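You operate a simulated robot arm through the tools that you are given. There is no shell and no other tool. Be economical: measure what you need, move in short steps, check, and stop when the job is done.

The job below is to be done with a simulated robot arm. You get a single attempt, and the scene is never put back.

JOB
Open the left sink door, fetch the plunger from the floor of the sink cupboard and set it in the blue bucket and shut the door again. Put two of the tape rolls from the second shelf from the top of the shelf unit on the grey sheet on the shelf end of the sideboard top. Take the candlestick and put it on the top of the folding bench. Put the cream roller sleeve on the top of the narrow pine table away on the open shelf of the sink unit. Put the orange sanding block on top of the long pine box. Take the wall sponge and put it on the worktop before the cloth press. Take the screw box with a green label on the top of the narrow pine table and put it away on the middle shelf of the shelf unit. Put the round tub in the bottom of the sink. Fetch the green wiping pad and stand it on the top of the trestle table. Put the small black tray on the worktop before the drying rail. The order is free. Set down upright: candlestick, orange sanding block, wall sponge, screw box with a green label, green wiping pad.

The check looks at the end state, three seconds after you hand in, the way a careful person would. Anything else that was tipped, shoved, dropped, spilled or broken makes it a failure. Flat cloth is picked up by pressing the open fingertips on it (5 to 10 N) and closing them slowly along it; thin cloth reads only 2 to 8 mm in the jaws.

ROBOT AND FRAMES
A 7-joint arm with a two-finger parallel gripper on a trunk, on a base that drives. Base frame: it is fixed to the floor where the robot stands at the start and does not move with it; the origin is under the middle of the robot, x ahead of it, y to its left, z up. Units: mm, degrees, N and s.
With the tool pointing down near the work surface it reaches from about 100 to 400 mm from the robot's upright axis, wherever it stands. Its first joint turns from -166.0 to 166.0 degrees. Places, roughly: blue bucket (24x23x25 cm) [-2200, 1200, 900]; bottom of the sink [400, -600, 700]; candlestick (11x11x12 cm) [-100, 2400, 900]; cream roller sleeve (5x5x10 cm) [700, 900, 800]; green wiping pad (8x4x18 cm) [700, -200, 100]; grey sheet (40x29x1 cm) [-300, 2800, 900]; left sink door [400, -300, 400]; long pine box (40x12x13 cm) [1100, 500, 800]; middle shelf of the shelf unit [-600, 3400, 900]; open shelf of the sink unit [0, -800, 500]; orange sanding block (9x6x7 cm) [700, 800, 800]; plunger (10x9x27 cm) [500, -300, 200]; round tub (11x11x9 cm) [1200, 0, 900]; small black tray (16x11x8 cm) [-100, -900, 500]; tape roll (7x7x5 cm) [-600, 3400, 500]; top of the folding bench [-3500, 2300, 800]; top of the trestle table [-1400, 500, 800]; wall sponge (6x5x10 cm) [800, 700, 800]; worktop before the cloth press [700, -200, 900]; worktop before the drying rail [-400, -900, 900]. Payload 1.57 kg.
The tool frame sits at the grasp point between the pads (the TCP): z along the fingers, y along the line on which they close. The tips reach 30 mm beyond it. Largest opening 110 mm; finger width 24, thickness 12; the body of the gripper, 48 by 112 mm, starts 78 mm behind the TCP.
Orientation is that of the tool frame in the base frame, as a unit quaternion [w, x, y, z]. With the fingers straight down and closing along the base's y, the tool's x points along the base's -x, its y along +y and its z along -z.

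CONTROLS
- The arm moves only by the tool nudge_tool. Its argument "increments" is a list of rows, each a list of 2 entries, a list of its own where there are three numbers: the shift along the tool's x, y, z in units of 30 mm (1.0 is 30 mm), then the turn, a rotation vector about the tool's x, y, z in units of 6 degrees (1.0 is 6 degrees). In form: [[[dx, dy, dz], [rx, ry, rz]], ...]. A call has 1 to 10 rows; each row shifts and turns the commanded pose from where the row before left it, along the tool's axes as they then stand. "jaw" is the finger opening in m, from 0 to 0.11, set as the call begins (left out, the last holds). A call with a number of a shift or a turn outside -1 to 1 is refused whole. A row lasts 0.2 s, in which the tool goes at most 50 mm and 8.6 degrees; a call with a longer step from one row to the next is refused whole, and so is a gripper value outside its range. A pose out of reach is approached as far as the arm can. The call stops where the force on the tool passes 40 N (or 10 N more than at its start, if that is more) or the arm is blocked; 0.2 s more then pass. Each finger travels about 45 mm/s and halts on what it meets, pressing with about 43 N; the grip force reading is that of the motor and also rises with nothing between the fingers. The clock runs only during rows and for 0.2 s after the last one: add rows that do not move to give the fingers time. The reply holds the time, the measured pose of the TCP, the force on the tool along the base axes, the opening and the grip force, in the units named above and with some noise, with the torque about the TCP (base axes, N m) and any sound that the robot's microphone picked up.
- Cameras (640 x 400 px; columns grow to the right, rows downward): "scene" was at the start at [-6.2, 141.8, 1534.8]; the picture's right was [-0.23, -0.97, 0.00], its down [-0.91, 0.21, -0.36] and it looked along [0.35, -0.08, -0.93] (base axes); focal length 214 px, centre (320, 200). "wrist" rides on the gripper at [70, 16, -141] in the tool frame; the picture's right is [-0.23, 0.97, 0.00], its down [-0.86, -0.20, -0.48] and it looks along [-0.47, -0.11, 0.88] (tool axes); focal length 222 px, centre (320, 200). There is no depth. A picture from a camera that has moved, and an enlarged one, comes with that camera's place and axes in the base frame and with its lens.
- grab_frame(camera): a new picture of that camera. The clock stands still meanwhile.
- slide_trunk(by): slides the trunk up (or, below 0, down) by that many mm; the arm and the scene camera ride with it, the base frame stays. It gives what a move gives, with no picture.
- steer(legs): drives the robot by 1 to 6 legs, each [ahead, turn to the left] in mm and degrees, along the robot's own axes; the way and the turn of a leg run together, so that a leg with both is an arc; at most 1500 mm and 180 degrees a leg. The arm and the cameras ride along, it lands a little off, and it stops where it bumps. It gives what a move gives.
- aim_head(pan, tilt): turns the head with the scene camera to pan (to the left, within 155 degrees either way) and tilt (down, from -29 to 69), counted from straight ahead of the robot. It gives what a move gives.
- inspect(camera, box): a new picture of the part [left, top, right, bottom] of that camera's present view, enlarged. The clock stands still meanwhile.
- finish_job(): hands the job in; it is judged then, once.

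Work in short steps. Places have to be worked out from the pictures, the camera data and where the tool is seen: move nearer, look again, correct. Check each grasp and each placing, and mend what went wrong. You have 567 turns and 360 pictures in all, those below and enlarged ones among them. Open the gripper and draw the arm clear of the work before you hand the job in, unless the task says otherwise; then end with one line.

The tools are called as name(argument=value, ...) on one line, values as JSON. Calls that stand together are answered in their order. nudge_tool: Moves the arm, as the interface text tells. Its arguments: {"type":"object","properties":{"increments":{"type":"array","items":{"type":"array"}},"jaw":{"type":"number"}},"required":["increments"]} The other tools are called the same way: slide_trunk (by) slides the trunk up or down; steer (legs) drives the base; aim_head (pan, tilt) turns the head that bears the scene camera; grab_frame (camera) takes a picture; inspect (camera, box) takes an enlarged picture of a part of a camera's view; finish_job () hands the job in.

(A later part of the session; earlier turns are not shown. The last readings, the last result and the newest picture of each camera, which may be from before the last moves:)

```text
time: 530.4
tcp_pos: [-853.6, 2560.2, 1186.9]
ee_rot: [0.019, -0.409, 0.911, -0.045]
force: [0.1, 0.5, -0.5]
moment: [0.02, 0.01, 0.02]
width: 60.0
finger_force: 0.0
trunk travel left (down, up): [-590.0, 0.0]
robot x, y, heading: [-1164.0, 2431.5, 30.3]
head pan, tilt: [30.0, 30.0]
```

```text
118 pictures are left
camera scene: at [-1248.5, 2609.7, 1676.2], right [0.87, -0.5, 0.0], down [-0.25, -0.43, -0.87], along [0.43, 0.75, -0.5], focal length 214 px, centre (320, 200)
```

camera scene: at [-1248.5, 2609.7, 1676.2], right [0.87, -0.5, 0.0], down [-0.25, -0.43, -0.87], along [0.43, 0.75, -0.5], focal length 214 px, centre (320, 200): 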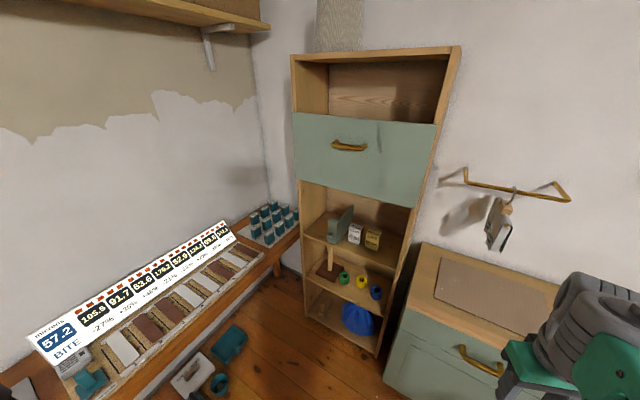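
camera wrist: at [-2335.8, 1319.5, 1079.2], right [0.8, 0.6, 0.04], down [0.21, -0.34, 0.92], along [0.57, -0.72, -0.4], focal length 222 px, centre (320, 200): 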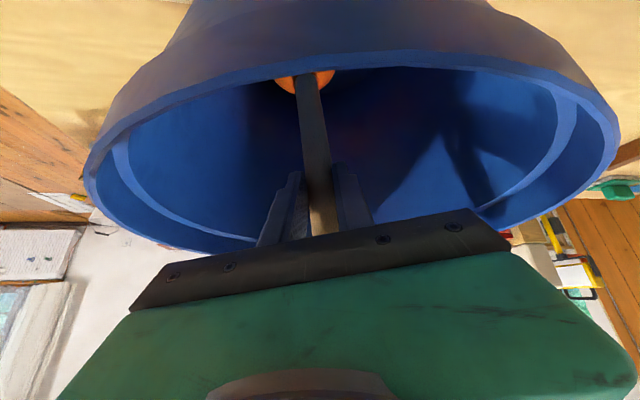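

The shelf with tape rolls (green, yellow, blue) is the one at z≈500; the middle shelf holds other screw boxes. Zoom in.

inspect(camera="scene", box=[280, 180, 440, 360])

```text
2.22 times, centred on (360, 270) of scene
camera zoom: at [-1248.5, 2609.7, 1676.2], right [0.87, -0.5, 0.0], down [-0.25, -0.43, -0.87], along [0.43, 0.75, -0.5], focal length 477 px, centre (231, 44)
```

zoom: 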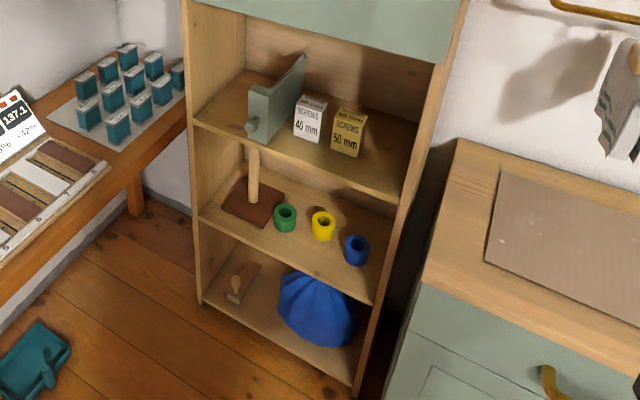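

The rolls lie flat near the shelf's front, about 115 mm apart. Drive to face the shelf unit.

steer(legs=[[0, 51], [500, 0], [0, -52]])

nudge_tool(increments=[[[-0.8, 0, 0], [0, 0, 0]], [[-1, 0, 0], [0, 0, 0]], [[-1, 0, 0], [0, 0, 0]], [[-1, 0, 0.2], [0, -0.9, 0]], [[-0.9, 0, 0.3], [0, -0.9, 0]], [[-0.9, 0, 0.4], [0, -0.9, 0]], [[-0.5, 0, 0.3], [0, -0.9, 0]], [[-0.3, 0, 0.2], [0, -0.9, 0]], [[0, 0, 0], [0, -0.9, 0]], [[0, 0, 0], [0, -0.9, 0]]], jaw=0.1)

slide_trunk(by=-400)

aim_head(pan=0, tilt=40)

grab_frame(camera="scene")

grab_frame(camera="wrist")

```text
time: 538.1
tcp_pos: [-777.0, 3059.5, 1187.6]
ee_rot: [0.018, -0.403, 0.914, -0.044]
force: [0.0, -0.1, -0.1]
moment: [0.02, -0.06, 0.01]
width: 59.8
finger_force: 0.0
trunk travel left (down, up): [-590.0, 0.0]
robot x, y, heading: [-1088.7, 2931.5, 29.5]
head pan, tilt: [30.0, 30.0]
```

```text
time: 539.5
tcp_pos: [-672.8, 3170.3, 1171.5]
ee_rot: [0.138, -0.401, 0.906, 0.011]
force: [-41.3, -31.1, 16.1]
moment: [3.1, -4.19, -0.19]
width: 100.1
finger_force: 0.0
trunk travel left (down, up): [-590.0, 0.0]
robot x, y, heading: [-1088.7, 2934.0, 29.1]
head pan, tilt: [30.0, 30.0]
stopped in row 7: the force on the tool passed its limit (the readings are from after the stop); the commanded pose is now the measured one
```

```text
time: 540.0
tcp_pos: [-673.3, 3172.4, 1163.8]
ee_rot: [0.141, -0.402, 0.905, 0.011]
force: [-46.4, -27.8, 15.1]
moment: [2.76, -4.55, -0.05]
width: 100.0
finger_force: 0.0
trunk travel left (down, up): [-581.0, 9.0]
robot x, y, heading: [-1092.4, 2933.5, 29.0]
head pan, tilt: [30.0, 30.0]
stopped: the force on the tool passed its limit (the readings are from after the stop); the commanded pose is now the measured one
```

```text
time: 541.0
tcp_pos: [-671.8, 3171.7, 1164.4]
ee_rot: [0.14, -0.403, 0.904, 0.011]
force: [-52.7, -34.5, 14.8]
moment: [3.32, -5.11, -0.09]
width: 99.9
finger_force: 0.0
trunk travel left (down, up): [-581.0, 9.0]
robot x, y, heading: [-1093.0, 2929.9, 29.2]
head pan, tilt: [0.0, 40.0]
```

```text
116 pictures are left
camera scene: at [-1154.9, 3071.7, 1652.5], right [0.49, -0.87, 0.0], down [-0.55, -0.31, -0.77], along [0.67, 0.38, -0.64], focal length 214 px, centre (320, 200)
```

scene: 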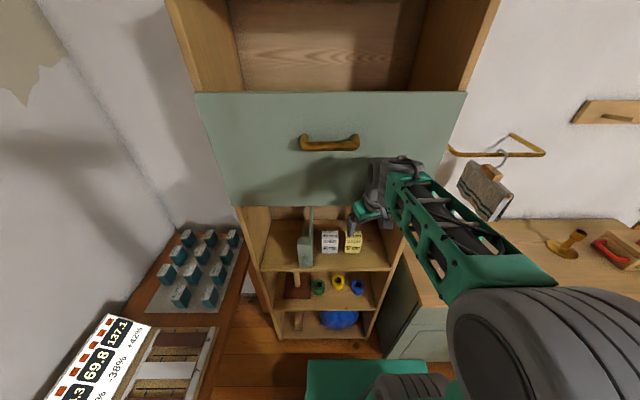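

```text
115 pictures are left
camera wrist: at [-763.5, 3113.2, 1280.7], right [-0.57, 0.82, -0.03], down [0.57, 0.42, 0.7], along [0.59, 0.38, -0.71], focal length 222 px, centre (320, 200)
```

wrist: 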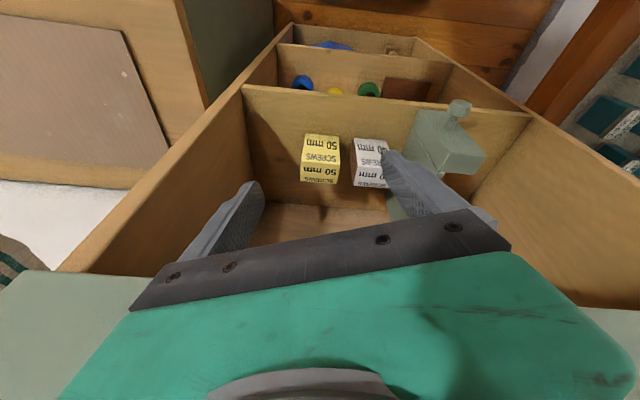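

The hand pressed against the shelf's flap. Back the base off at once.

steer(legs=[[-200, 0]])

grab_frame(camera="scene")

```text
time: 542.5
tcp_pos: [-835.6, 3081.7, 1161.0]
ee_rot: [0.138, -0.404, 0.904, 0.011]
force: [-0.7, -0.6, 0.6]
moment: [0.01, 0.0, -0.01]
width: 100.1
finger_force: 0.0
trunk travel left (down, up): [-581.0, 9.0]
robot x, y, heading: [-1256.6, 2836.4, 29.2]
head pan, tilt: [0.0, 40.0]
```

```text
114 pictures are left
camera scene: at [-1315.5, 2982.4, 1652.3], right [0.49, -0.87, 0.0], down [-0.56, -0.31, -0.77], along [0.67, 0.38, -0.64], focal length 214 px, centre (320, 200)
```

scene: 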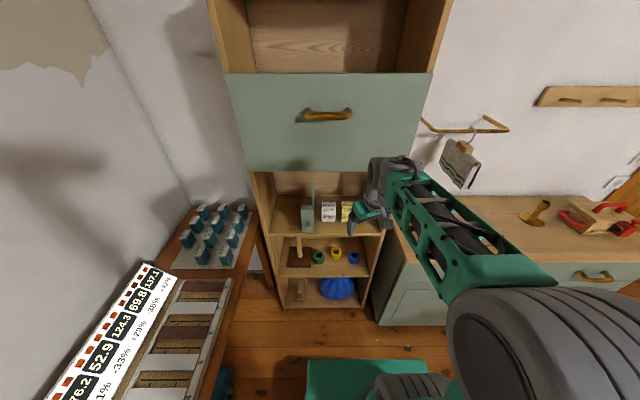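

No damage visible. Lower the trunk, then pitch the tool to 45° while extending.

slide_trunk(by=-400)

nudge_tool(increments=[[[-0.9, 0, 0.2], [0, -0.6, 0]], [[-0.9, 0, 0.3], [0, -0.7, 0]], [[-0.9, 0, 0.4], [0, -0.7, 0]], [[-0.8, 0, 0.5], [0, -0.7, 0]], [[-0.6, 0, 0.5], [0, -0.7, 0]], [[0, 0, 0], [0, -0.7, 0]], [[0, 0, 0], [0, -0.6, 0]]])

slide_trunk(by=-150)

grab_frame(camera="wrist")

```text
time: 546.4
tcp_pos: [-837.4, 3082.9, 760.0]
ee_rot: [0.139, -0.403, 0.904, 0.011]
force: [0.0, -0.3, -0.4]
moment: [-0.02, -0.04, -0.01]
width: 100.1
finger_force: 0.0
trunk travel left (down, up): [-181.0, 409.0]
robot x, y, heading: [-1259.5, 2837.3, 29.2]
head pan, tilt: [0.0, 40.0]
```

```text
time: 548.0
tcp_pos: [-742.5, 3182.7, 755.4]
ee_rot: [0.355, -0.389, 0.843, 0.11]
force: [0.2, 0.6, -1.1]
moment: [0.01, 0.02, 0.03]
width: 99.8
finger_force: 0.0
trunk travel left (down, up): [-181.0, 409.0]
robot x, y, heading: [-1255.5, 2837.0, 29.2]
head pan, tilt: [0.0, 40.0]
```

```text
time: 549.7
tcp_pos: [-742.8, 3182.9, 605.2]
ee_rot: [0.356, -0.387, 0.844, 0.108]
force: [-0.3, -0.2, 0.1]
moment: [-0.01, -0.01, 0.03]
width: 100.1
finger_force: 0.2
trunk travel left (down, up): [-31.0, 559.0]
robot x, y, heading: [-1258.3, 2833.7, 29.1]
head pan, tilt: [0.0, 40.0]
```

```text
113 pictures are left
camera wrist: at [-857.8, 3087.9, 659.4], right [-0.61, 0.79, 0.07], down [0.28, 0.14, 0.95], along [0.74, 0.6, -0.31], focal length 222 px, centre (320, 200)
```

wrist: 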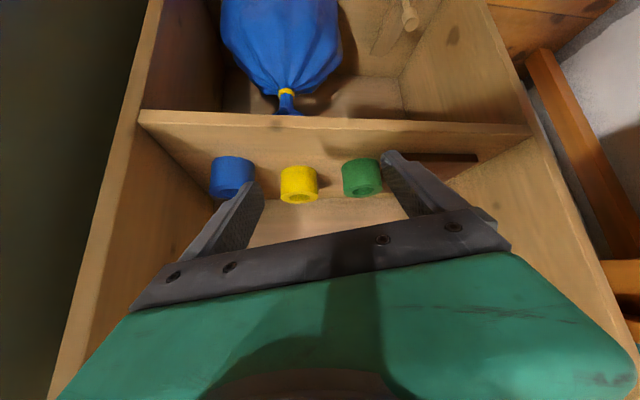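

Rolls: blue n -3024, yellow n -3143, green n -3252, at u≈1140, shelf z≈480. Straighten the yaw, lower to z≈575 and drive in 190 mm.

nudge_tool(increments=[[[0, 0, 0], [0.69, 0, 0.724]], [[0, 0, 0], [0.69, 0, 0.724]], [[0.3, 0, 0.3], [0, 0, 0]], [[0.36, 0, 0.36], [0, 0, 0]]])

steer(legs=[[190, 0]])

grab_frame(camera="wrist")

```text
time: 550.7
tcp_pos: [-740.5, 3180.6, 577.9]
ee_rot: [0.372, -0.297, 0.876, 0.075]
force: [0.3, 0.1, -0.4]
moment: [0.0, -0.01, 0.0]
width: 100.1
finger_force: 0.1
trunk travel left (down, up): [-31.0, 559.0]
robot x, y, heading: [-1259.8, 2835.0, 29.4]
head pan, tilt: [0.0, 40.0]
```

```text
time: 552.3
tcp_pos: [-572.1, 3276.9, 577.2]
ee_rot: [0.371, -0.298, 0.876, 0.073]
force: [0.7, -0.7, 0.6]
moment: [0.02, -0.01, 0.04]
width: 99.9
finger_force: 0.1
trunk travel left (down, up): [-31.0, 559.0]
robot x, y, heading: [-1092.4, 2930.7, 29.4]
head pan, tilt: [0.0, 40.0]
```

```text
112 pictures are left
camera wrist: at [-705.9, 3205.8, 628.7], right [-0.44, 0.9, 0.07], down [0.29, 0.07, 0.95], along [0.85, 0.44, -0.29], focal length 222 px, centre (320, 200)
```

wrist: 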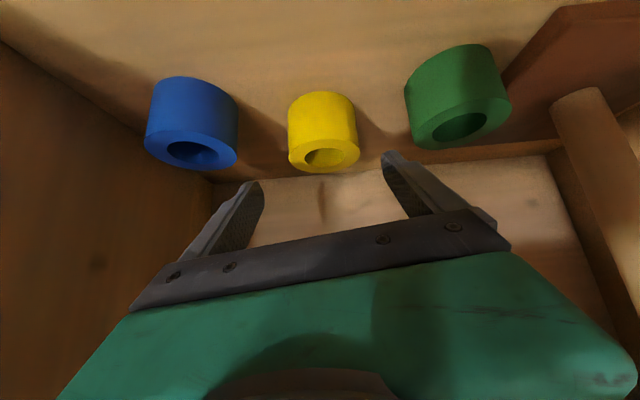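

Centred on the yellow roll. Forward 33 mm, then down over it, and close.

nudge_tool(increments=[[[-0.78, 0, 0.77], [0, 0, 0]], [[0.48, 0, 0.48], [0, 0, 0]], [[0.48, 0, 0.48], [0, 0, 0]], [[0.45, 0, 0.47], [0, 0, 0]]])

nudge_tool(increments=[[[0, 0, 0], [0, 0, 0]], [[0, 0, 0], [0, 0, 0]], [[0, 0, 0], [0, 0, 0]], [[0, 0, 0], [0, 0, 0]]], jaw=0.04)

grab_frame(camera="wrist")

```text
time: 553.3
tcp_pos: [-542.8, 3290.8, 516.6]
ee_rot: [0.373, -0.298, 0.876, 0.075]
force: [0.3, 0.8, 1.0]
moment: [0.01, -0.01, 0.02]
width: 100.2
finger_force: 0.0
trunk travel left (down, up): [-31.0, 559.0]
robot x, y, heading: [-1091.4, 2927.7, 29.4]
head pan, tilt: [0.0, 40.0]
```

```text
time: 554.3
tcp_pos: [-542.1, 3289.8, 516.7]
ee_rot: [0.374, -0.296, 0.876, 0.074]
force: [0.4, -0.8, 2.8]
moment: [0.13, 0.0, -0.03]
width: 66.9
finger_force: 31.7
trunk travel left (down, up): [-31.0, 559.0]
robot x, y, heading: [-1090.4, 2930.2, 29.3]
head pan, tilt: [0.0, 40.0]
```

```text
111 pictures are left
camera wrist: at [-675.4, 3221.0, 568.6], right [-0.44, 0.9, 0.07], down [0.29, 0.07, 0.95], along [0.85, 0.44, -0.29], focal length 222 px, centre (320, 200)
```

wrist: 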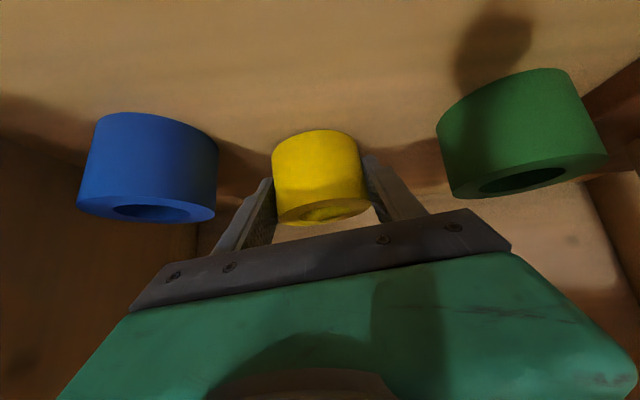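

Yellow roll gripped (67 mm). Lift, back out, raise the trunk and move to the sideboard.

nudge_tool(increments=[[[-0.48, 0, -0.48], [0, 0, 0]], [[-0.48, 0, -0.48], [0, 0, 0]], [[-0.48, 0, -0.48], [0, 0, 0]]])

steer(legs=[[-260, 0]])

slide_trunk(by=400)

steer(legs=[[0, -90], [495, 0], [0, 90]])

grab_frame(camera="scene")

grab_frame(camera="wrist")

```text
time: 555.1
tcp_pos: [-545.4, 3295.7, 578.2]
ee_rot: [0.372, -0.298, 0.876, 0.074]
force: [1.6, 0.0, -1.6]
moment: [-0.01, 0.01, 0.0]
width: 66.5
finger_force: 43.1
trunk travel left (down, up): [-31.0, 559.0]
robot x, y, heading: [-1088.7, 2925.6, 29.3]
head pan, tilt: [0.0, 40.0]
```

```text
time: 557.0
tcp_pos: [-772.0, 3165.6, 578.2]
ee_rot: [0.372, -0.295, 0.877, 0.074]
force: [0.1, 0.7, -1.1]
moment: [0.01, -0.01, 0.0]
width: 66.6
finger_force: 42.9
trunk travel left (down, up): [-31.0, 559.0]
robot x, y, heading: [-1317.1, 2805.0, 29.4]
head pan, tilt: [0.0, 40.0]
```

```text
time: 560.8
tcp_pos: [-772.6, 3164.5, 976.9]
ee_rot: [0.371, -0.296, 0.877, 0.073]
force: [-0.4, -0.2, -1.7]
moment: [-0.04, 0.02, -0.01]
width: 66.1
finger_force: 43.0
trunk travel left (down, up): [-431.0, 159.0]
robot x, y, heading: [-1319.2, 2797.7, 28.8]
head pan, tilt: [0.0, 40.0]
```

```text
time: 571.3
tcp_pos: [-528.3, 2712.8, 977.8]
ee_rot: [0.374, -0.28, 0.882, 0.067]
force: [0.1, -0.2, -0.5]
moment: [0.02, 0.01, -0.02]
width: 64.9
finger_force: 42.9
trunk travel left (down, up): [-431.0, 159.0]
robot x, y, heading: [-1086.9, 2370.1, 26.8]
head pan, tilt: [0.0, 40.0]
```

```text
110 pictures are left
camera scene: at [-1138.0, 2520.1, 1502.2], right [0.45, -0.89, 0.0], down [-0.57, -0.29, -0.77], along [0.68, 0.35, -0.64], focal length 214 px, centre (320, 200)
```

scene: 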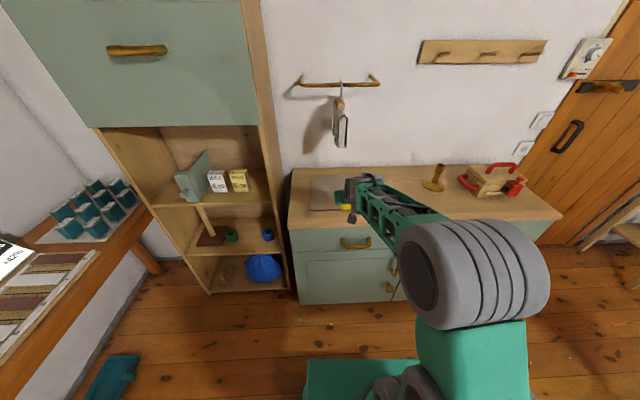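

```text
109 pictures are left
camera wrist: at [-664.2, 2648.9, 1029.8], right [-0.4, 0.91, 0.07], down [0.29, 0.06, 0.95], along [0.87, 0.4, -0.29], focal length 222 px, centre (320, 200)
```

wrist: 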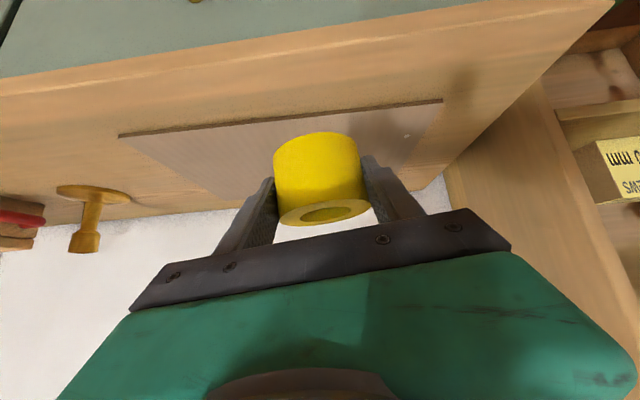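

The grey sheet spans n -2765…-2376, u 940–1230. Drive 175 mm forward over it.

steer(legs=[[175, 0]])

nudge_tool(increments=[[[0.48, 0, 0.48], [0, 0, 0]], [[0.48, 0, 0.48], [0, 0, 0]], [[0.2, 0, 0.2], [0, 0, 0]]])

grab_frame(camera="wrist")

```text
time: 572.8
tcp_pos: [-372.4, 2789.7, 978.2]
ee_rot: [0.373, -0.278, 0.883, 0.066]
force: [-0.2, 0.0, -0.8]
moment: [0.0, -0.01, 0.01]
width: 64.9
finger_force: 43.0
trunk travel left (down, up): [-431.0, 159.0]
robot x, y, heading: [-936.0, 2450.4, 26.6]
head pan, tilt: [0.0, 40.0]
```

```text
time: 573.6
tcp_pos: [-369.5, 2785.4, 930.9]
ee_rot: [0.375, -0.277, 0.882, 0.066]
force: [0.2, 0.0, -1.2]
moment: [0.03, 0.02, -0.02]
width: 65.1
finger_force: 42.9
trunk travel left (down, up): [-431.0, 159.0]
robot x, y, heading: [-934.3, 2449.8, 26.7]
head pan, tilt: [0.0, 40.0]
```

```text
108 pictures are left
camera wrist: at [-505.9, 2722.1, 981.6], right [-0.4, 0.92, 0.07], down [0.29, 0.06, 0.95], along [0.87, 0.4, -0.29], focal length 222 px, centre (320, 200)
```

wrist: 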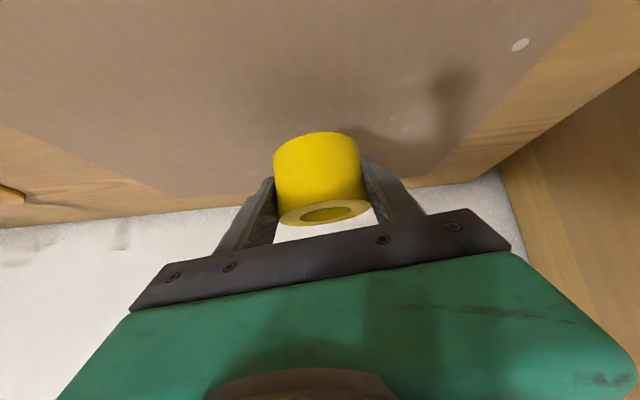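

nudge_tool(increments=[[[0.2, 0, 0.2], [0, 0, 0]], [[0.2, 0, 0.2], [0, 0, 0]], [[0.1, 0, 0.1], [0, 0, 0]], [[0.1, 0, 0.1], [0, 0, 0]], [[0.1, 0, 0.1], [0, 0, 0]], [[0.1, 0, 0.1], [0, 0, 0]], [[0.1, 0, 0.1], [0, 0, 0]]])

```text
time: 575.2
tcp_pos: [-368.6, 2783.8, 893.8]
ee_rot: [0.376, -0.277, 0.882, 0.066]
force: [-1.9, -0.3, 6.2]
moment: [0.22, 0.03, 0.07]
width: 64.4
finger_force: 42.8
trunk travel left (down, up): [-431.0, 159.0]
robot x, y, heading: [-935.5, 2449.4, 26.7]
head pan, tilt: [0.0, 40.0]
```

Contact at z≈894. Open and rise.

nudge_tool(increments=[[[0, 0, 0], [0, 0, 0]], [[0, 0, 0], [0, 0, 0]], [[0, 0, 0], [0, 0, 0]], [[-0.3, 0, -0.3], [0, 0, 0]], [[-0.6, 0, -0.6], [0, 0, 0]], [[-0.6, 0, -0.6], [0, 0, 0]], [[0, 0, -0.8], [0, 0, 0]]], jaw=0.095)

grab_frame(camera="wrist")

```text
time: 576.8
tcp_pos: [-387.8, 2780.5, 972.6]
ee_rot: [0.373, -0.277, 0.883, 0.065]
force: [-0.2, 0.2, -0.9]
moment: [0.03, 0.02, 0.0]
width: 95.0
finger_force: 0.1
trunk travel left (down, up): [-431.0, 159.0]
robot x, y, heading: [-932.4, 2452.0, 26.8]
head pan, tilt: [0.0, 40.0]
```

```text
107 pictures are left
camera wrist: at [-523.8, 2716.8, 1024.5], right [-0.4, 0.92, 0.07], down [0.29, 0.06, 0.95], along [0.87, 0.4, -0.29], focal length 222 px, centre (320, 200)
```

wrist: 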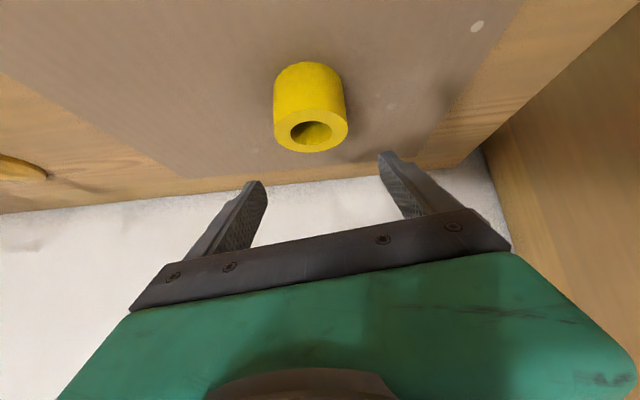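

First roll is on the sheet. Go back for the blue roll: reverse route, trunk down.

steer(legs=[[-180, 0], [0, 92.5], [376, 0], [0, -90]])

slide_trunk(by=-397)

grab_frame(camera="wrist")

```text
time: 588.0
tcp_pos: [-740.1, 3054.1, 973.4]
ee_rot: [0.371, -0.297, 0.877, 0.073]
force: [0.5, 0.8, -0.5]
moment: [0.0, 0.0, -0.04]
width: 95.3
finger_force: 0.0
trunk travel left (down, up): [-431.0, 159.0]
robot x, y, heading: [-1274.7, 2698.0, 29.3]
head pan, tilt: [0.0, 40.0]
```

```text
time: 591.8
tcp_pos: [-739.6, 3054.4, 575.9]
ee_rot: [0.371, -0.298, 0.876, 0.074]
force: [-0.1, 0.4, 0.2]
moment: [0.03, 0.01, 0.04]
width: 95.0
finger_force: 0.0
trunk travel left (down, up): [-34.0, 556.0]
robot x, y, heading: [-1270.6, 2700.8, 29.3]
head pan, tilt: [0.0, 40.0]
```

```text
106 pictures are left
camera wrist: at [-873.2, 2985.3, 627.6], right [-0.44, 0.9, 0.07], down [0.29, 0.07, 0.95], along [0.85, 0.44, -0.29], focal length 222 px, centre (320, 200)
```

wrist: 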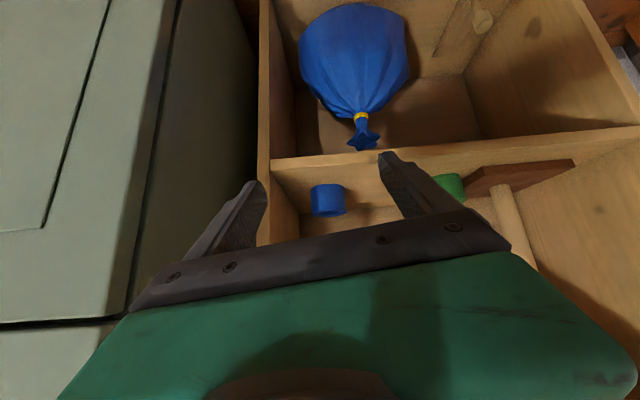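

Blue roll is straight ahead (n≈-3029), the side wall at n≈-2954. Narrow to 86 mm and drive in 245 mm.

nudge_tool(increments=[[[0, 0.13, 0], [0, 0, 0]]], jaw=0.086)

steer(legs=[[245, 0]])

grab_frame(camera="wrist")

```text
time: 592.2
tcp_pos: [-742.3, 3057.8, 576.6]
ee_rot: [0.372, -0.298, 0.876, 0.075]
force: [-0.6, -0.2, 0.8]
moment: [0.01, 0.01, -0.01]
width: 85.9
finger_force: 0.1
trunk travel left (down, up): [-34.0, 556.0]
robot x, y, heading: [-1273.7, 2698.7, 29.3]
head pan, tilt: [0.0, 40.0]
```

```text
time: 594.0
tcp_pos: [-530.4, 3180.4, 576.1]
ee_rot: [0.372, -0.299, 0.876, 0.075]
force: [0.3, 0.1, 0.0]
moment: [-0.02, 0.01, 0.0]
width: 85.7
finger_force: 0.0
trunk travel left (down, up): [-34.0, 556.0]
robot x, y, heading: [-1059.4, 2822.9, 29.4]
head pan, tilt: [0.0, 40.0]
```

```text
105 pictures are left
camera wrist: at [-663.0, 3110.2, 627.4], right [-0.44, 0.9, 0.07], down [0.29, 0.07, 0.95], along [0.85, 0.44, -0.29], focal length 222 px, centre (320, 200)
```

wrist: 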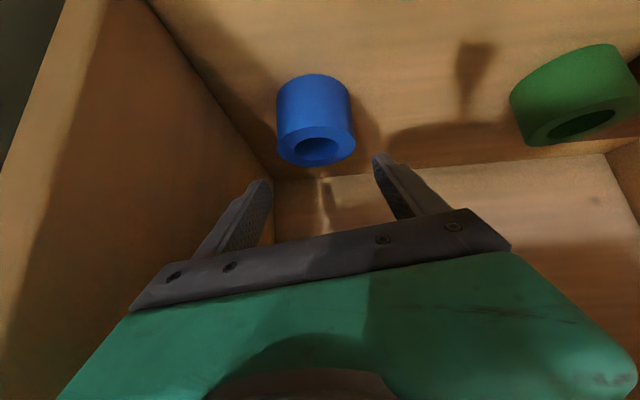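

Centred. Forward 19 mm, down and grip.

nudge_tool(increments=[[[-0.45, 0, 0.44], [0, 0, 0]], [[0.48, 0, 0.48], [0, 0, 0]], [[0.48, 0, 0.48], [0, 0, 0]], [[0.43, 0, 0.45], [0, 0, 0]]])

nudge_tool(increments=[[[0, 0, 0], [0, 0, 0]], [[0, 0, 0], [0, 0, 0]], [[0, 0, 0], [0, 0, 0]], [[-0.48, 0, -0.48], [0, 0, 0]], [[-0.48, 0, -0.48], [0, 0, 0]], [[-0.48, 0, -0.48], [0, 0, 0]]], jaw=0.04)

grab_frame(camera="wrist")

```text
time: 595.0
tcp_pos: [-511.9, 3184.6, 515.5]
ee_rot: [0.372, -0.299, 0.876, 0.075]
force: [0.8, 0.0, 0.2]
moment: [0.01, 0.01, -0.01]
width: 85.9
finger_force: 0.2
trunk travel left (down, up): [-34.0, 556.0]
robot x, y, heading: [-1055.8, 2820.2, 29.6]
head pan, tilt: [0.0, 40.0]
```

```text
time: 596.4
tcp_pos: [-514.7, 3191.7, 577.3]
ee_rot: [0.372, -0.299, 0.876, 0.075]
force: [-0.3, -0.3, -1.1]
moment: [0.01, 0.01, -0.01]
width: 66.8
finger_force: 43.2
trunk travel left (down, up): [-34.0, 556.0]
robot x, y, heading: [-1058.1, 2819.9, 29.7]
head pan, tilt: [0.0, 40.0]
```

```text
104 pictures are left
camera wrist: at [-647.9, 3120.8, 629.1], right [-0.44, 0.9, 0.07], down [0.29, 0.07, 0.95], along [0.85, 0.44, -0.29], focal length 222 px, centre (320, 200)
```

wrist: 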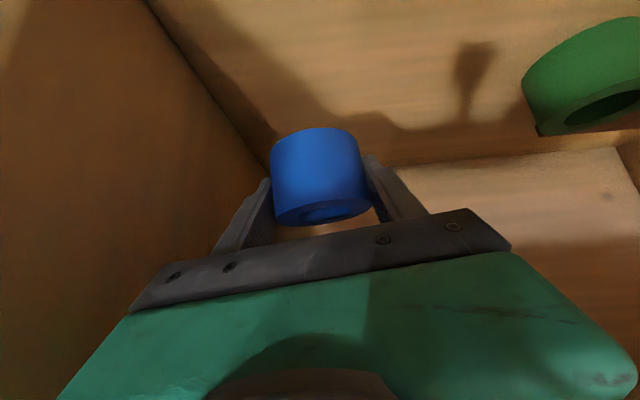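

Blue roll held. Back out, trunk up, drive to the sheet's other half.

steer(legs=[[-260, 0]])

slide_trunk(by=397)

steer(legs=[[0, -90.3], [540, 0], [0, 91.5]])

grab_frame(camera="wrist")

```text
time: 598.2
tcp_pos: [-737.5, 3059.6, 576.3]
ee_rot: [0.372, -0.297, 0.877, 0.073]
force: [-0.4, -0.4, -0.7]
moment: [0.03, 0.02, -0.05]
width: 67.3
finger_force: 43.0
trunk travel left (down, up): [-34.0, 556.0]
robot x, y, heading: [-1284.4, 2692.9, 29.3]
head pan, tilt: [0.0, 40.0]
```

```text
time: 602.0
tcp_pos: [-739.8, 3060.0, 975.0]
ee_rot: [0.372, -0.297, 0.876, 0.074]
force: [0.0, -0.6, -0.8]
moment: [0.02, 0.03, -0.02]
width: 66.7
finger_force: 43.9
trunk travel left (down, up): [-431.0, 159.0]
robot x, y, heading: [-1281.8, 2696.0, 29.0]
head pan, tilt: [0.0, 40.0]
```

```text
time: 612.8
tcp_pos: [-471.1, 2573.8, 974.9]
ee_rot: [0.373, -0.284, 0.881, 0.069]
force: [-0.3, 0.8, -0.7]
moment: [-0.01, 0.02, -0.01]
width: 66.6
finger_force: 42.7
trunk travel left (down, up): [-431.0, 159.0]
robot x, y, heading: [-1027.0, 2224.3, 27.3]
head pan, tilt: [0.0, 40.0]
```

```text
103 pictures are left
camera wrist: at [-606.1, 2509.3, 1026.1], right [-0.41, 0.91, 0.07], down [0.29, 0.06, 0.95], along [0.86, 0.41, -0.29], focal length 222 px, centre (320, 200)
```

wrist: 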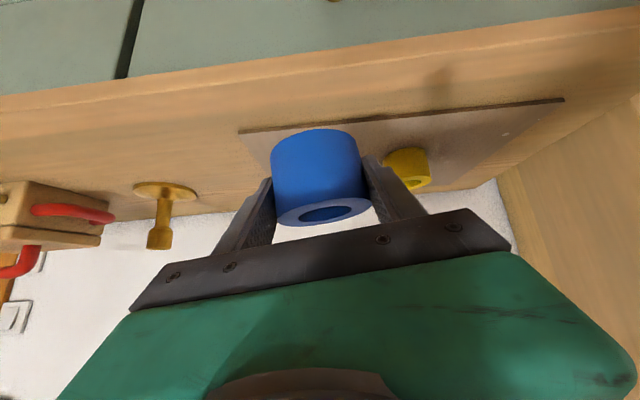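

Shift 20 mm left and drive 190 mm forward over the sheet, then lower.

nudge_tool(increments=[[[0, 0.7, 0], [0, 0, 0]]])

steer(legs=[[190, 0]])

nudge_tool(increments=[[[0.48, 0, 0.48], [0, 0, 0]], [[0.48, 0, 0.48], [0, 0, 0]], [[0.35, 0, 0.35], [0, 0, 0]], [[0.2, 0, 0.2], [0, 0, 0]], [[0.1, 0, 0.1], [0, 0, 0]], [[0.1, 0, 0.1], [0, 0, 0]], [[0.1, 0, 0.1], [0, 0, 0]]])

grab_frame(camera="wrist")

```text
time: 613.2
tcp_pos: [-482.4, 2591.7, 971.8]
ee_rot: [0.373, -0.283, 0.881, 0.068]
force: [-0.4, 0.0, -0.3]
moment: [0.0, 0.0, 0.03]
width: 66.2
finger_force: 42.9
trunk travel left (down, up): [-431.0, 159.0]
robot x, y, heading: [-1031.9, 2226.0, 27.5]
head pan, tilt: [0.0, 40.0]
```

```text
time: 614.7
tcp_pos: [-307.1, 2681.0, 973.3]
ee_rot: [0.374, -0.282, 0.881, 0.067]
force: [0.7, 0.3, -0.7]
moment: [0.0, 0.01, 0.02]
width: 66.6
finger_force: 42.9
trunk travel left (down, up): [-431.0, 159.0]
robot x, y, heading: [-855.0, 2317.5, 27.6]
head pan, tilt: [0.0, 40.0]
```

```text
time: 616.3
tcp_pos: [-305.2, 2672.7, 895.7]
ee_rot: [0.373, -0.282, 0.881, 0.067]
force: [1.0, -0.4, -1.3]
moment: [0.01, 0.03, -0.02]
width: 66.4
finger_force: 43.5
trunk travel left (down, up): [-431.0, 159.0]
robot x, y, heading: [-854.6, 2312.9, 27.3]
head pan, tilt: [0.0, 40.0]
```

```text
102 pictures are left
camera wrist: at [-440.8, 2608.0, 947.5], right [-0.4, 0.91, 0.07], down [0.29, 0.06, 0.95], along [0.87, 0.41, -0.29], focal length 222 px, centre (320, 200)
```

wrist: 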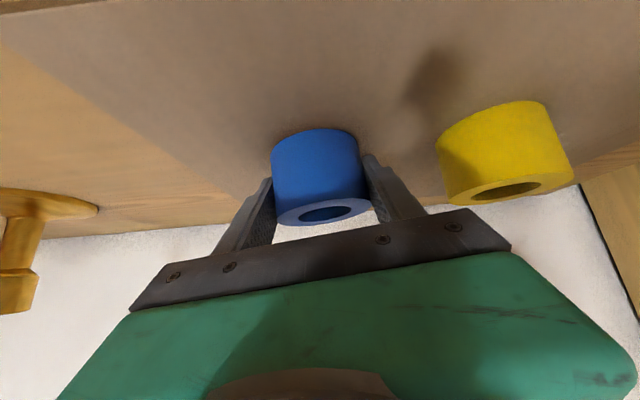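

Almost down. Touch down, open and rise.

nudge_tool(increments=[[[0.08, 0, 0.08], [0, 0, 0]], [[0.08, 0, 0.08], [0, 0, 0]]])

nudge_tool(increments=[[[0, 0, 0], [0, 0, 0]], [[0, 0, 0], [0, 0, 0]], [[0, 0, 0], [0, 0, 0]], [[-0.3, 0, -0.3], [0, 0, 0]], [[-0.6, 0, -0.6], [0, 0, 0]], [[-0.6, 0, -0.6], [0, 0, 0]], [[-0.6, 0, -0.6], [0, 0, 0]]], jaw=0.085)

grab_frame(camera="wrist")

```text
time: 616.9
tcp_pos: [-304.3, 2672.9, 892.8]
ee_rot: [0.375, -0.281, 0.881, 0.069]
force: [-2.7, -3.3, 10.2]
moment: [0.26, 0.18, 0.11]
width: 66.0
finger_force: 43.2
trunk travel left (down, up): [-431.0, 159.0]
robot x, y, heading: [-851.1, 2311.8, 27.5]
head pan, tilt: [0.0, 40.0]
```

```text
time: 618.5
tcp_pos: [-309.1, 2679.2, 976.8]
ee_rot: [0.373, -0.282, 0.881, 0.067]
force: [-0.1, -0.5, 0.3]
moment: [0.01, 0.02, 0.0]
width: 85.3
finger_force: 0.1
trunk travel left (down, up): [-431.0, 159.0]
robot x, y, heading: [-852.7, 2316.4, 27.4]
head pan, tilt: [0.0, 40.0]
```

```text
101 pictures are left
camera wrist: at [-444.6, 2614.1, 1028.8], right [-0.41, 0.91, 0.07], down [0.29, 0.06, 0.95], along [0.87, 0.41, -0.29], focal length 222 px, centre (320, 200)
```

wrist: 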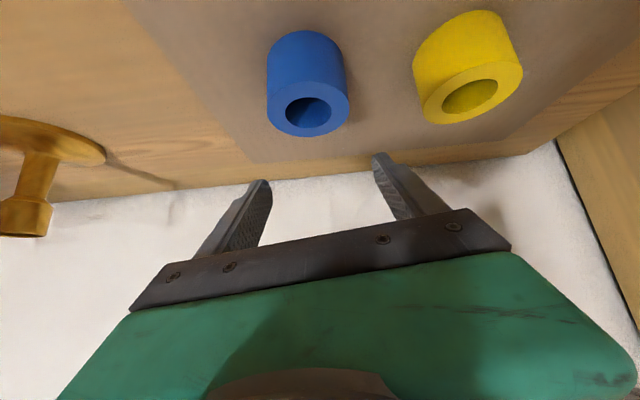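

Both rolls are on the grey sheet. Next the candlestick at about (-64,2402): reposition in front of it.

steer(legs=[[-180, 0], [0, -88.1], [376, 0], [0, 90], [120, 0]])

grab_frame(camera="wrist")

```text
time: 630.4
tcp_pos: [-181.1, 2308.6, 976.1]
ee_rot: [0.374, -0.273, 0.884, 0.064]
force: [0.0, 0.4, -0.2]
moment: [-0.01, 0.01, -0.02]
width: 85.0
finger_force: 0.0
trunk travel left (down, up): [-431.0, 159.0]
robot x, y, heading: [-733.4, 1954.3, 26.3]
head pan, tilt: [0.0, 40.0]
```

```text
100 pictures are left
camera wrist: at [-318.2, 2246.2, 1028.6], right [-0.39, 0.92, 0.07], down [0.29, 0.05, 0.95], along [0.87, 0.39, -0.29], focal length 222 px, centre (320, 200)
```

wrist: 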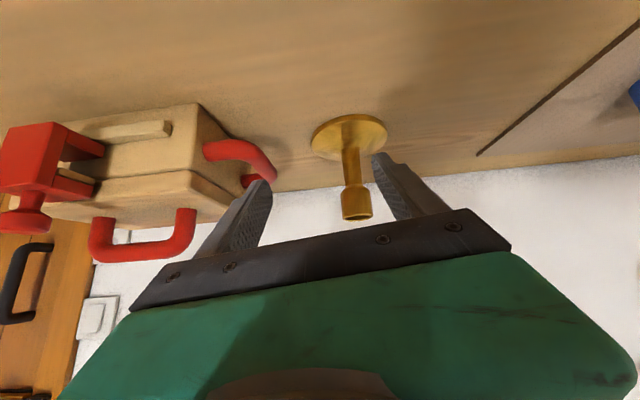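

Candlestick at (u 1096, n -2135), a red clamp beside it. Narrow to 60 mm, shift left, lower to z≈915, advance around the stem.

nudge_tool(increments=[[[0, 0.64, 0], [0, 0, 0]], [[0, 0.64, 0], [0, 0, 0]], [[0.7, 0, 0.7], [0, 0, 0]], [[0.7, 0, 0.7], [0, 0, 0]], [[-0.7, 0, 0.7], [0, 0, 0]], [[-0.7, 0, 0.7], [0, 0, 0]]], jaw=0.06)

grab_frame(camera="wrist")

```text
time: 631.8
tcp_pos: [-148.5, 2365.7, 912.7]
ee_rot: [0.373, -0.273, 0.884, 0.063]
force: [-0.4, -0.2, 0.4]
moment: [0.01, 0.02, 0.01]
width: 59.9
finger_force: 0.1
trunk travel left (down, up): [-431.0, 159.0]
robot x, y, heading: [-735.3, 1956.0, 26.3]
head pan, tilt: [0.0, 40.0]
```

```text
99 pictures are left
camera wrist: at [-286.4, 2304.5, 965.0], right [-0.39, 0.92, 0.07], down [0.29, 0.05, 0.95], along [0.87, 0.39, -0.29], focal length 222 px, centre (320, 200)
```

wrist: 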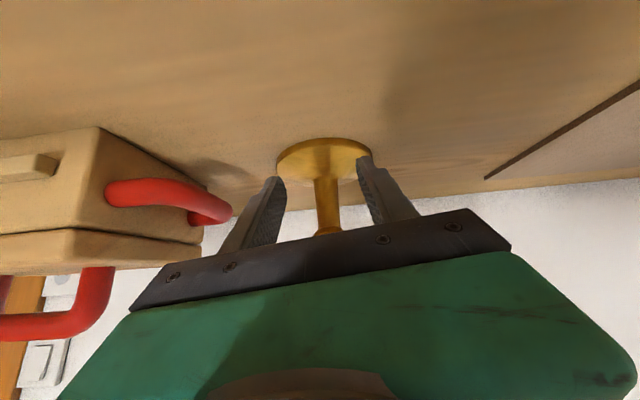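

Aligned. Advance 65 mm and grip the stem.

nudge_tool(increments=[[[-0.51, 0, 0.5], [0, 0, 0]], [[-0.51, 0, 0.5], [0, 0, 0]], [[-0.51, 0, 0.5], [0, 0, 0]]])

nudge_tool(increments=[[[0, 0, 0], [0, 0, 0]], [[0, 0, 0], [0, 0, 0]], [[0, 0, 0], [0, 0, 0]], [[0, 0, 0], [0, 0, 0]]], jaw=0.0)

grab_frame(camera="wrist")

```text
time: 632.6
tcp_pos: [-94.7, 2399.4, 913.4]
ee_rot: [0.373, -0.273, 0.885, 0.064]
force: [0.7, 0.2, 0.0]
moment: [0.03, -0.02, 0.01]
width: 59.8
finger_force: 0.1
trunk travel left (down, up): [-431.0, 159.0]
robot x, y, heading: [-735.5, 1952.4, 26.3]
head pan, tilt: [0.0, 40.0]
```

```text
time: 633.6
tcp_pos: [-95.1, 2399.0, 913.4]
ee_rot: [0.374, -0.273, 0.884, 0.064]
force: [0.3, -0.6, 3.7]
moment: [0.32, 0.28, -0.02]
width: 27.2
finger_force: 32.0
trunk travel left (down, up): [-431.0, 159.0]
robot x, y, heading: [-735.3, 1950.7, 26.2]
head pan, tilt: [0.0, 40.0]
```

```text
98 pictures are left
camera wrist: at [-232.0, 2336.9, 965.7], right [-0.39, 0.92, 0.07], down [0.29, 0.05, 0.95], along [0.87, 0.39, -0.29], focal length 222 px, centre (320, 200)
```

wrist: 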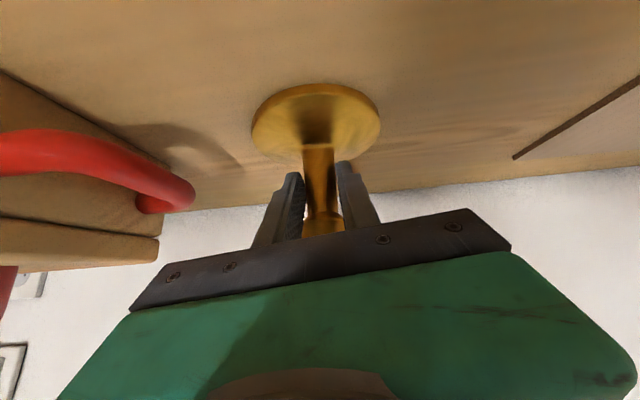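

Stem gripped (27 mm). Lift 100 mm, back off and drive round towards the folding bench.

nudge_tool(increments=[[[-0.4, 0, -0.4], [0, 0, 0]], [[-0.7, 0, -0.7], [0, 0, 0]], [[-0.7, 0, -0.7], [0, 0, 0]], [[-0.6, 0, -0.6], [0, 0, 0]]])

steer(legs=[[-150, 0], [0, 93], [800, 0], [0, 90], [1000, 0]])

aim_head(pan=-40, tilt=25)

grab_frame(camera="scene")

```text
time: 634.6
tcp_pos: [-100.2, 2410.6, 1015.2]
ee_rot: [0.373, -0.273, 0.884, 0.063]
force: [-0.1, 0.4, -6.2]
moment: [-0.07, 0.13, -0.04]
width: 26.8
finger_force: 37.2
trunk travel left (down, up): [-431.0, 159.0]
robot x, y, heading: [-734.2, 1953.9, 26.1]
head pan, tilt: [0.0, 40.0]
```

```text
time: 652.3
tcp_pos: [-2720.4, 1635.6, 1015.0]
ee_rot: [0.072, 0.878, 0.293, -0.372]
force: [-0.6, 0.3, -5.4]
moment: [0.05, -0.12, -0.02]
width: 26.1
finger_force: 37.2
trunk travel left (down, up): [-431.0, 159.0]
robot x, y, heading: [-2106.3, 2120.5, -151.2]
head pan, tilt: [0.0, 40.0]
```

```text
time: 653.4
tcp_pos: [-2720.0, 1635.8, 1013.9]
ee_rot: [0.073, 0.878, 0.293, -0.372]
force: [0.1, 0.2, -6.0]
moment: [0.05, -0.12, -0.02]
width: 26.4
finger_force: 37.0
trunk travel left (down, up): [-431.0, 159.0]
robot x, y, heading: [-2104.3, 2114.4, -151.2]
head pan, tilt: [-40.0, 25.0]
```

```text
97 pictures are left
camera scene: at [-2070.8, 2030.0, 1525.5], right [0.2, 0.98, 0.0], down [0.41, -0.08, -0.91], along [-0.89, 0.18, -0.42], focal length 214 px, centre (320, 200)
```

scene: 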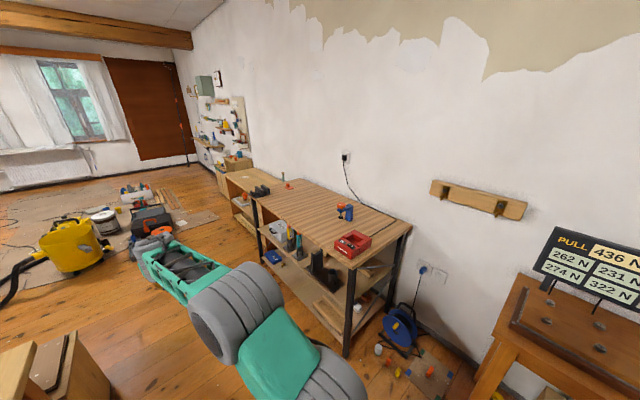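

The slatted folding bench spans u -1320…-2600, n -3420…-3960, with a free front area. Drive on and turn to face it.

steer(legs=[[1090, 0], [0, -90]])

aim_head(pan=0, tilt=45)

grab_frame(camera="scene")

grab_frame(camera="wrist")

```text
time: 662.8
tcp_pos: [-3547.9, 2223.1, 1014.8]
ee_rot: [-0.214, 0.825, -0.42, -0.311]
force: [-0.2, -0.2, -6.4]
moment: [-0.12, -0.04, 0.0]
width: 25.8
finger_force: 36.6
trunk travel left (down, up): [-431.0, 159.0]
robot x, y, heading: [-3070.8, 1601.9, 118.2]
head pan, tilt: [-40.0, 25.0]
```

```text
time: 663.9
tcp_pos: [-3547.0, 2221.8, 1014.2]
ee_rot: [-0.214, 0.825, -0.42, -0.312]
force: [-0.1, -0.3, -6.1]
moment: [-0.14, -0.05, -0.01]
width: 26.1
finger_force: 37.0
trunk travel left (down, up): [-431.0, 159.0]
robot x, y, heading: [-3069.3, 1603.8, 118.1]
head pan, tilt: [0.0, 45.0]
```

```text
96 pictures are left
camera scene: at [-3220.4, 1549.5, 1495.0], right [0.88, 0.47, 0.0], down [0.33, -0.62, -0.71], along [-0.33, 0.62, -0.71], focal length 214 px, centre (320, 200)
```

scene: 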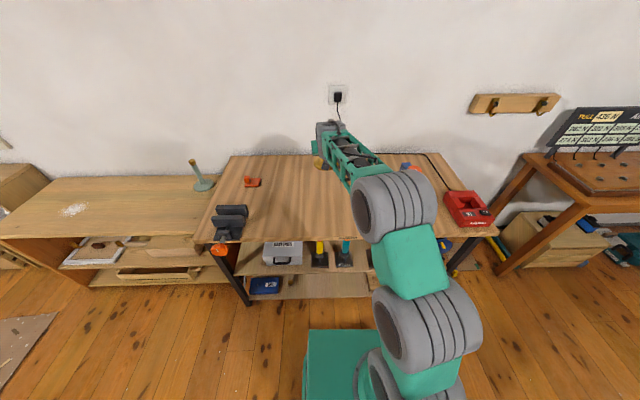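

```text
95 pictures are left
camera wrist: at [-3482.8, 2087.4, 1066.1], right [-0.91, -0.42, 0.07], down [-0.06, 0.29, 0.95], along [-0.42, 0.86, -0.29], focal length 222 px, centre (320, 200)
```

wrist: 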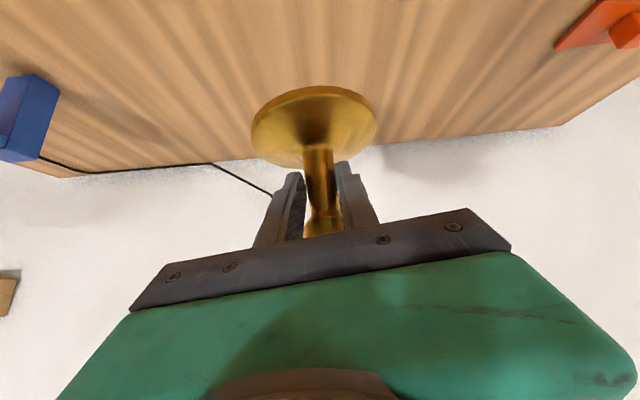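

Already over the bench's free middle. Lower 120 mm by trunk, then gently.

slide_trunk(by=-120)

nudge_tool(increments=[[[0.15, 0, 0.15], [0, 0, 0]], [[0.15, 0, 0.15], [0, 0, 0]], [[0.1, 0, 0.1], [0, 0, 0]], [[0.1, 0, 0.1], [0, 0, 0]], [[0.1, 0, 0.1], [0, 0, 0]], [[0.1, 0, 0.1], [0, 0, 0]], [[0.1, 0, 0.1], [0, 0, 0]], [[0.1, 0, 0.1], [0, 0, 0]]])

grab_frame(camera="wrist")

```text
time: 665.4
tcp_pos: [-3548.5, 2222.5, 894.6]
ee_rot: [-0.215, 0.825, -0.42, -0.313]
force: [-0.5, 0.2, -5.9]
moment: [-0.09, -0.07, -0.02]
width: 25.8
finger_force: 37.3
trunk travel left (down, up): [-311.0, 279.0]
robot x, y, heading: [-3073.3, 1603.0, 117.8]
head pan, tilt: [0.0, 45.0]
```

```text
time: 667.2
tcp_pos: [-3543.7, 2227.1, 864.1]
ee_rot: [-0.217, 0.822, -0.419, -0.318]
force: [2.2, 6.8, 21.9]
moment: [-0.58, 0.25, -0.05]
width: 26.5
finger_force: 37.9
trunk travel left (down, up): [-311.0, 279.0]
robot x, y, heading: [-3072.8, 1604.2, 117.6]
head pan, tilt: [0.0, 45.0]
```

```text
94 pictures are left
camera wrist: at [-3478.1, 2090.2, 914.2], right [-0.91, -0.41, 0.07], down [-0.05, 0.28, 0.96], along [-0.42, 0.86, -0.28], focal length 222 px, centre (320, 200)
```

wrist: 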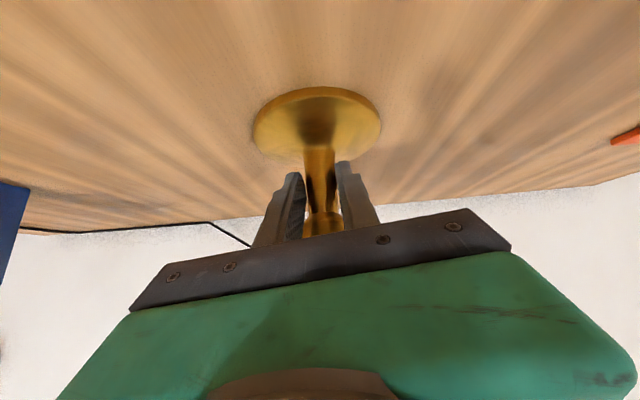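

Contact. Relieve, open and withdraw.

nudge_tool(increments=[[[-0.1, 0, -0.1], [0, 0, 0]], [[0, 0, 0], [0, 0, 0]]])

nudge_tool(increments=[[[0, 0, 0], [0, 0, 0]], [[0, 0, 0], [0, 0, 0]], [[0, 0, 0], [0, 0, 0]], [[0.2, 0, -0.4], [0, 0, 0]], [[0.4, 0, -0.8], [0, 0, 0]], [[0.3, 0, -0.9], [0, 0, 0]], [[0.2, 0, -0.9], [0, 0, 0]], [[0, 0, -0.9], [0, 0, 0]]], jaw=0.075)

grab_frame(camera="wrist")

```text
time: 667.8
tcp_pos: [-3544.1, 2223.8, 863.9]
ee_rot: [-0.215, 0.824, -0.42, -0.314]
force: [5.8, 5.6, 18.8]
moment: [0.53, 0.87, -0.44]
width: 27.0
finger_force: 37.9
trunk travel left (down, up): [-311.0, 279.0]
robot x, y, heading: [-3075.7, 1602.6, 117.8]
head pan, tilt: [0.0, 45.0]
```

```text
time: 669.6
tcp_pos: [-3490.5, 2133.4, 920.0]
ee_rot: [-0.214, 0.825, -0.419, -0.312]
force: [0.4, 0.5, 0.0]
moment: [0.02, 0.01, 0.01]
width: 74.9
finger_force: 0.2
trunk travel left (down, up): [-311.0, 279.0]
robot x, y, heading: [-3074.3, 1602.7, 117.8]
head pan, tilt: [0.0, 45.0]
```

```text
93 pictures are left
camera wrist: at [-3425.5, 1997.7, 972.5], right [-0.91, -0.41, 0.07], down [-0.06, 0.29, 0.95], along [-0.42, 0.86, -0.29], focal length 222 px, centre (320, 200)
```

wrist: 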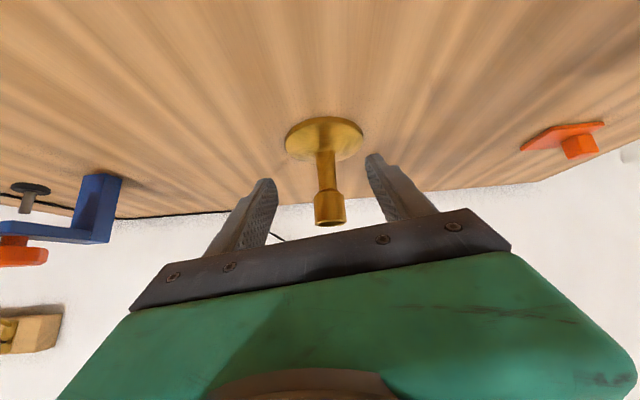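

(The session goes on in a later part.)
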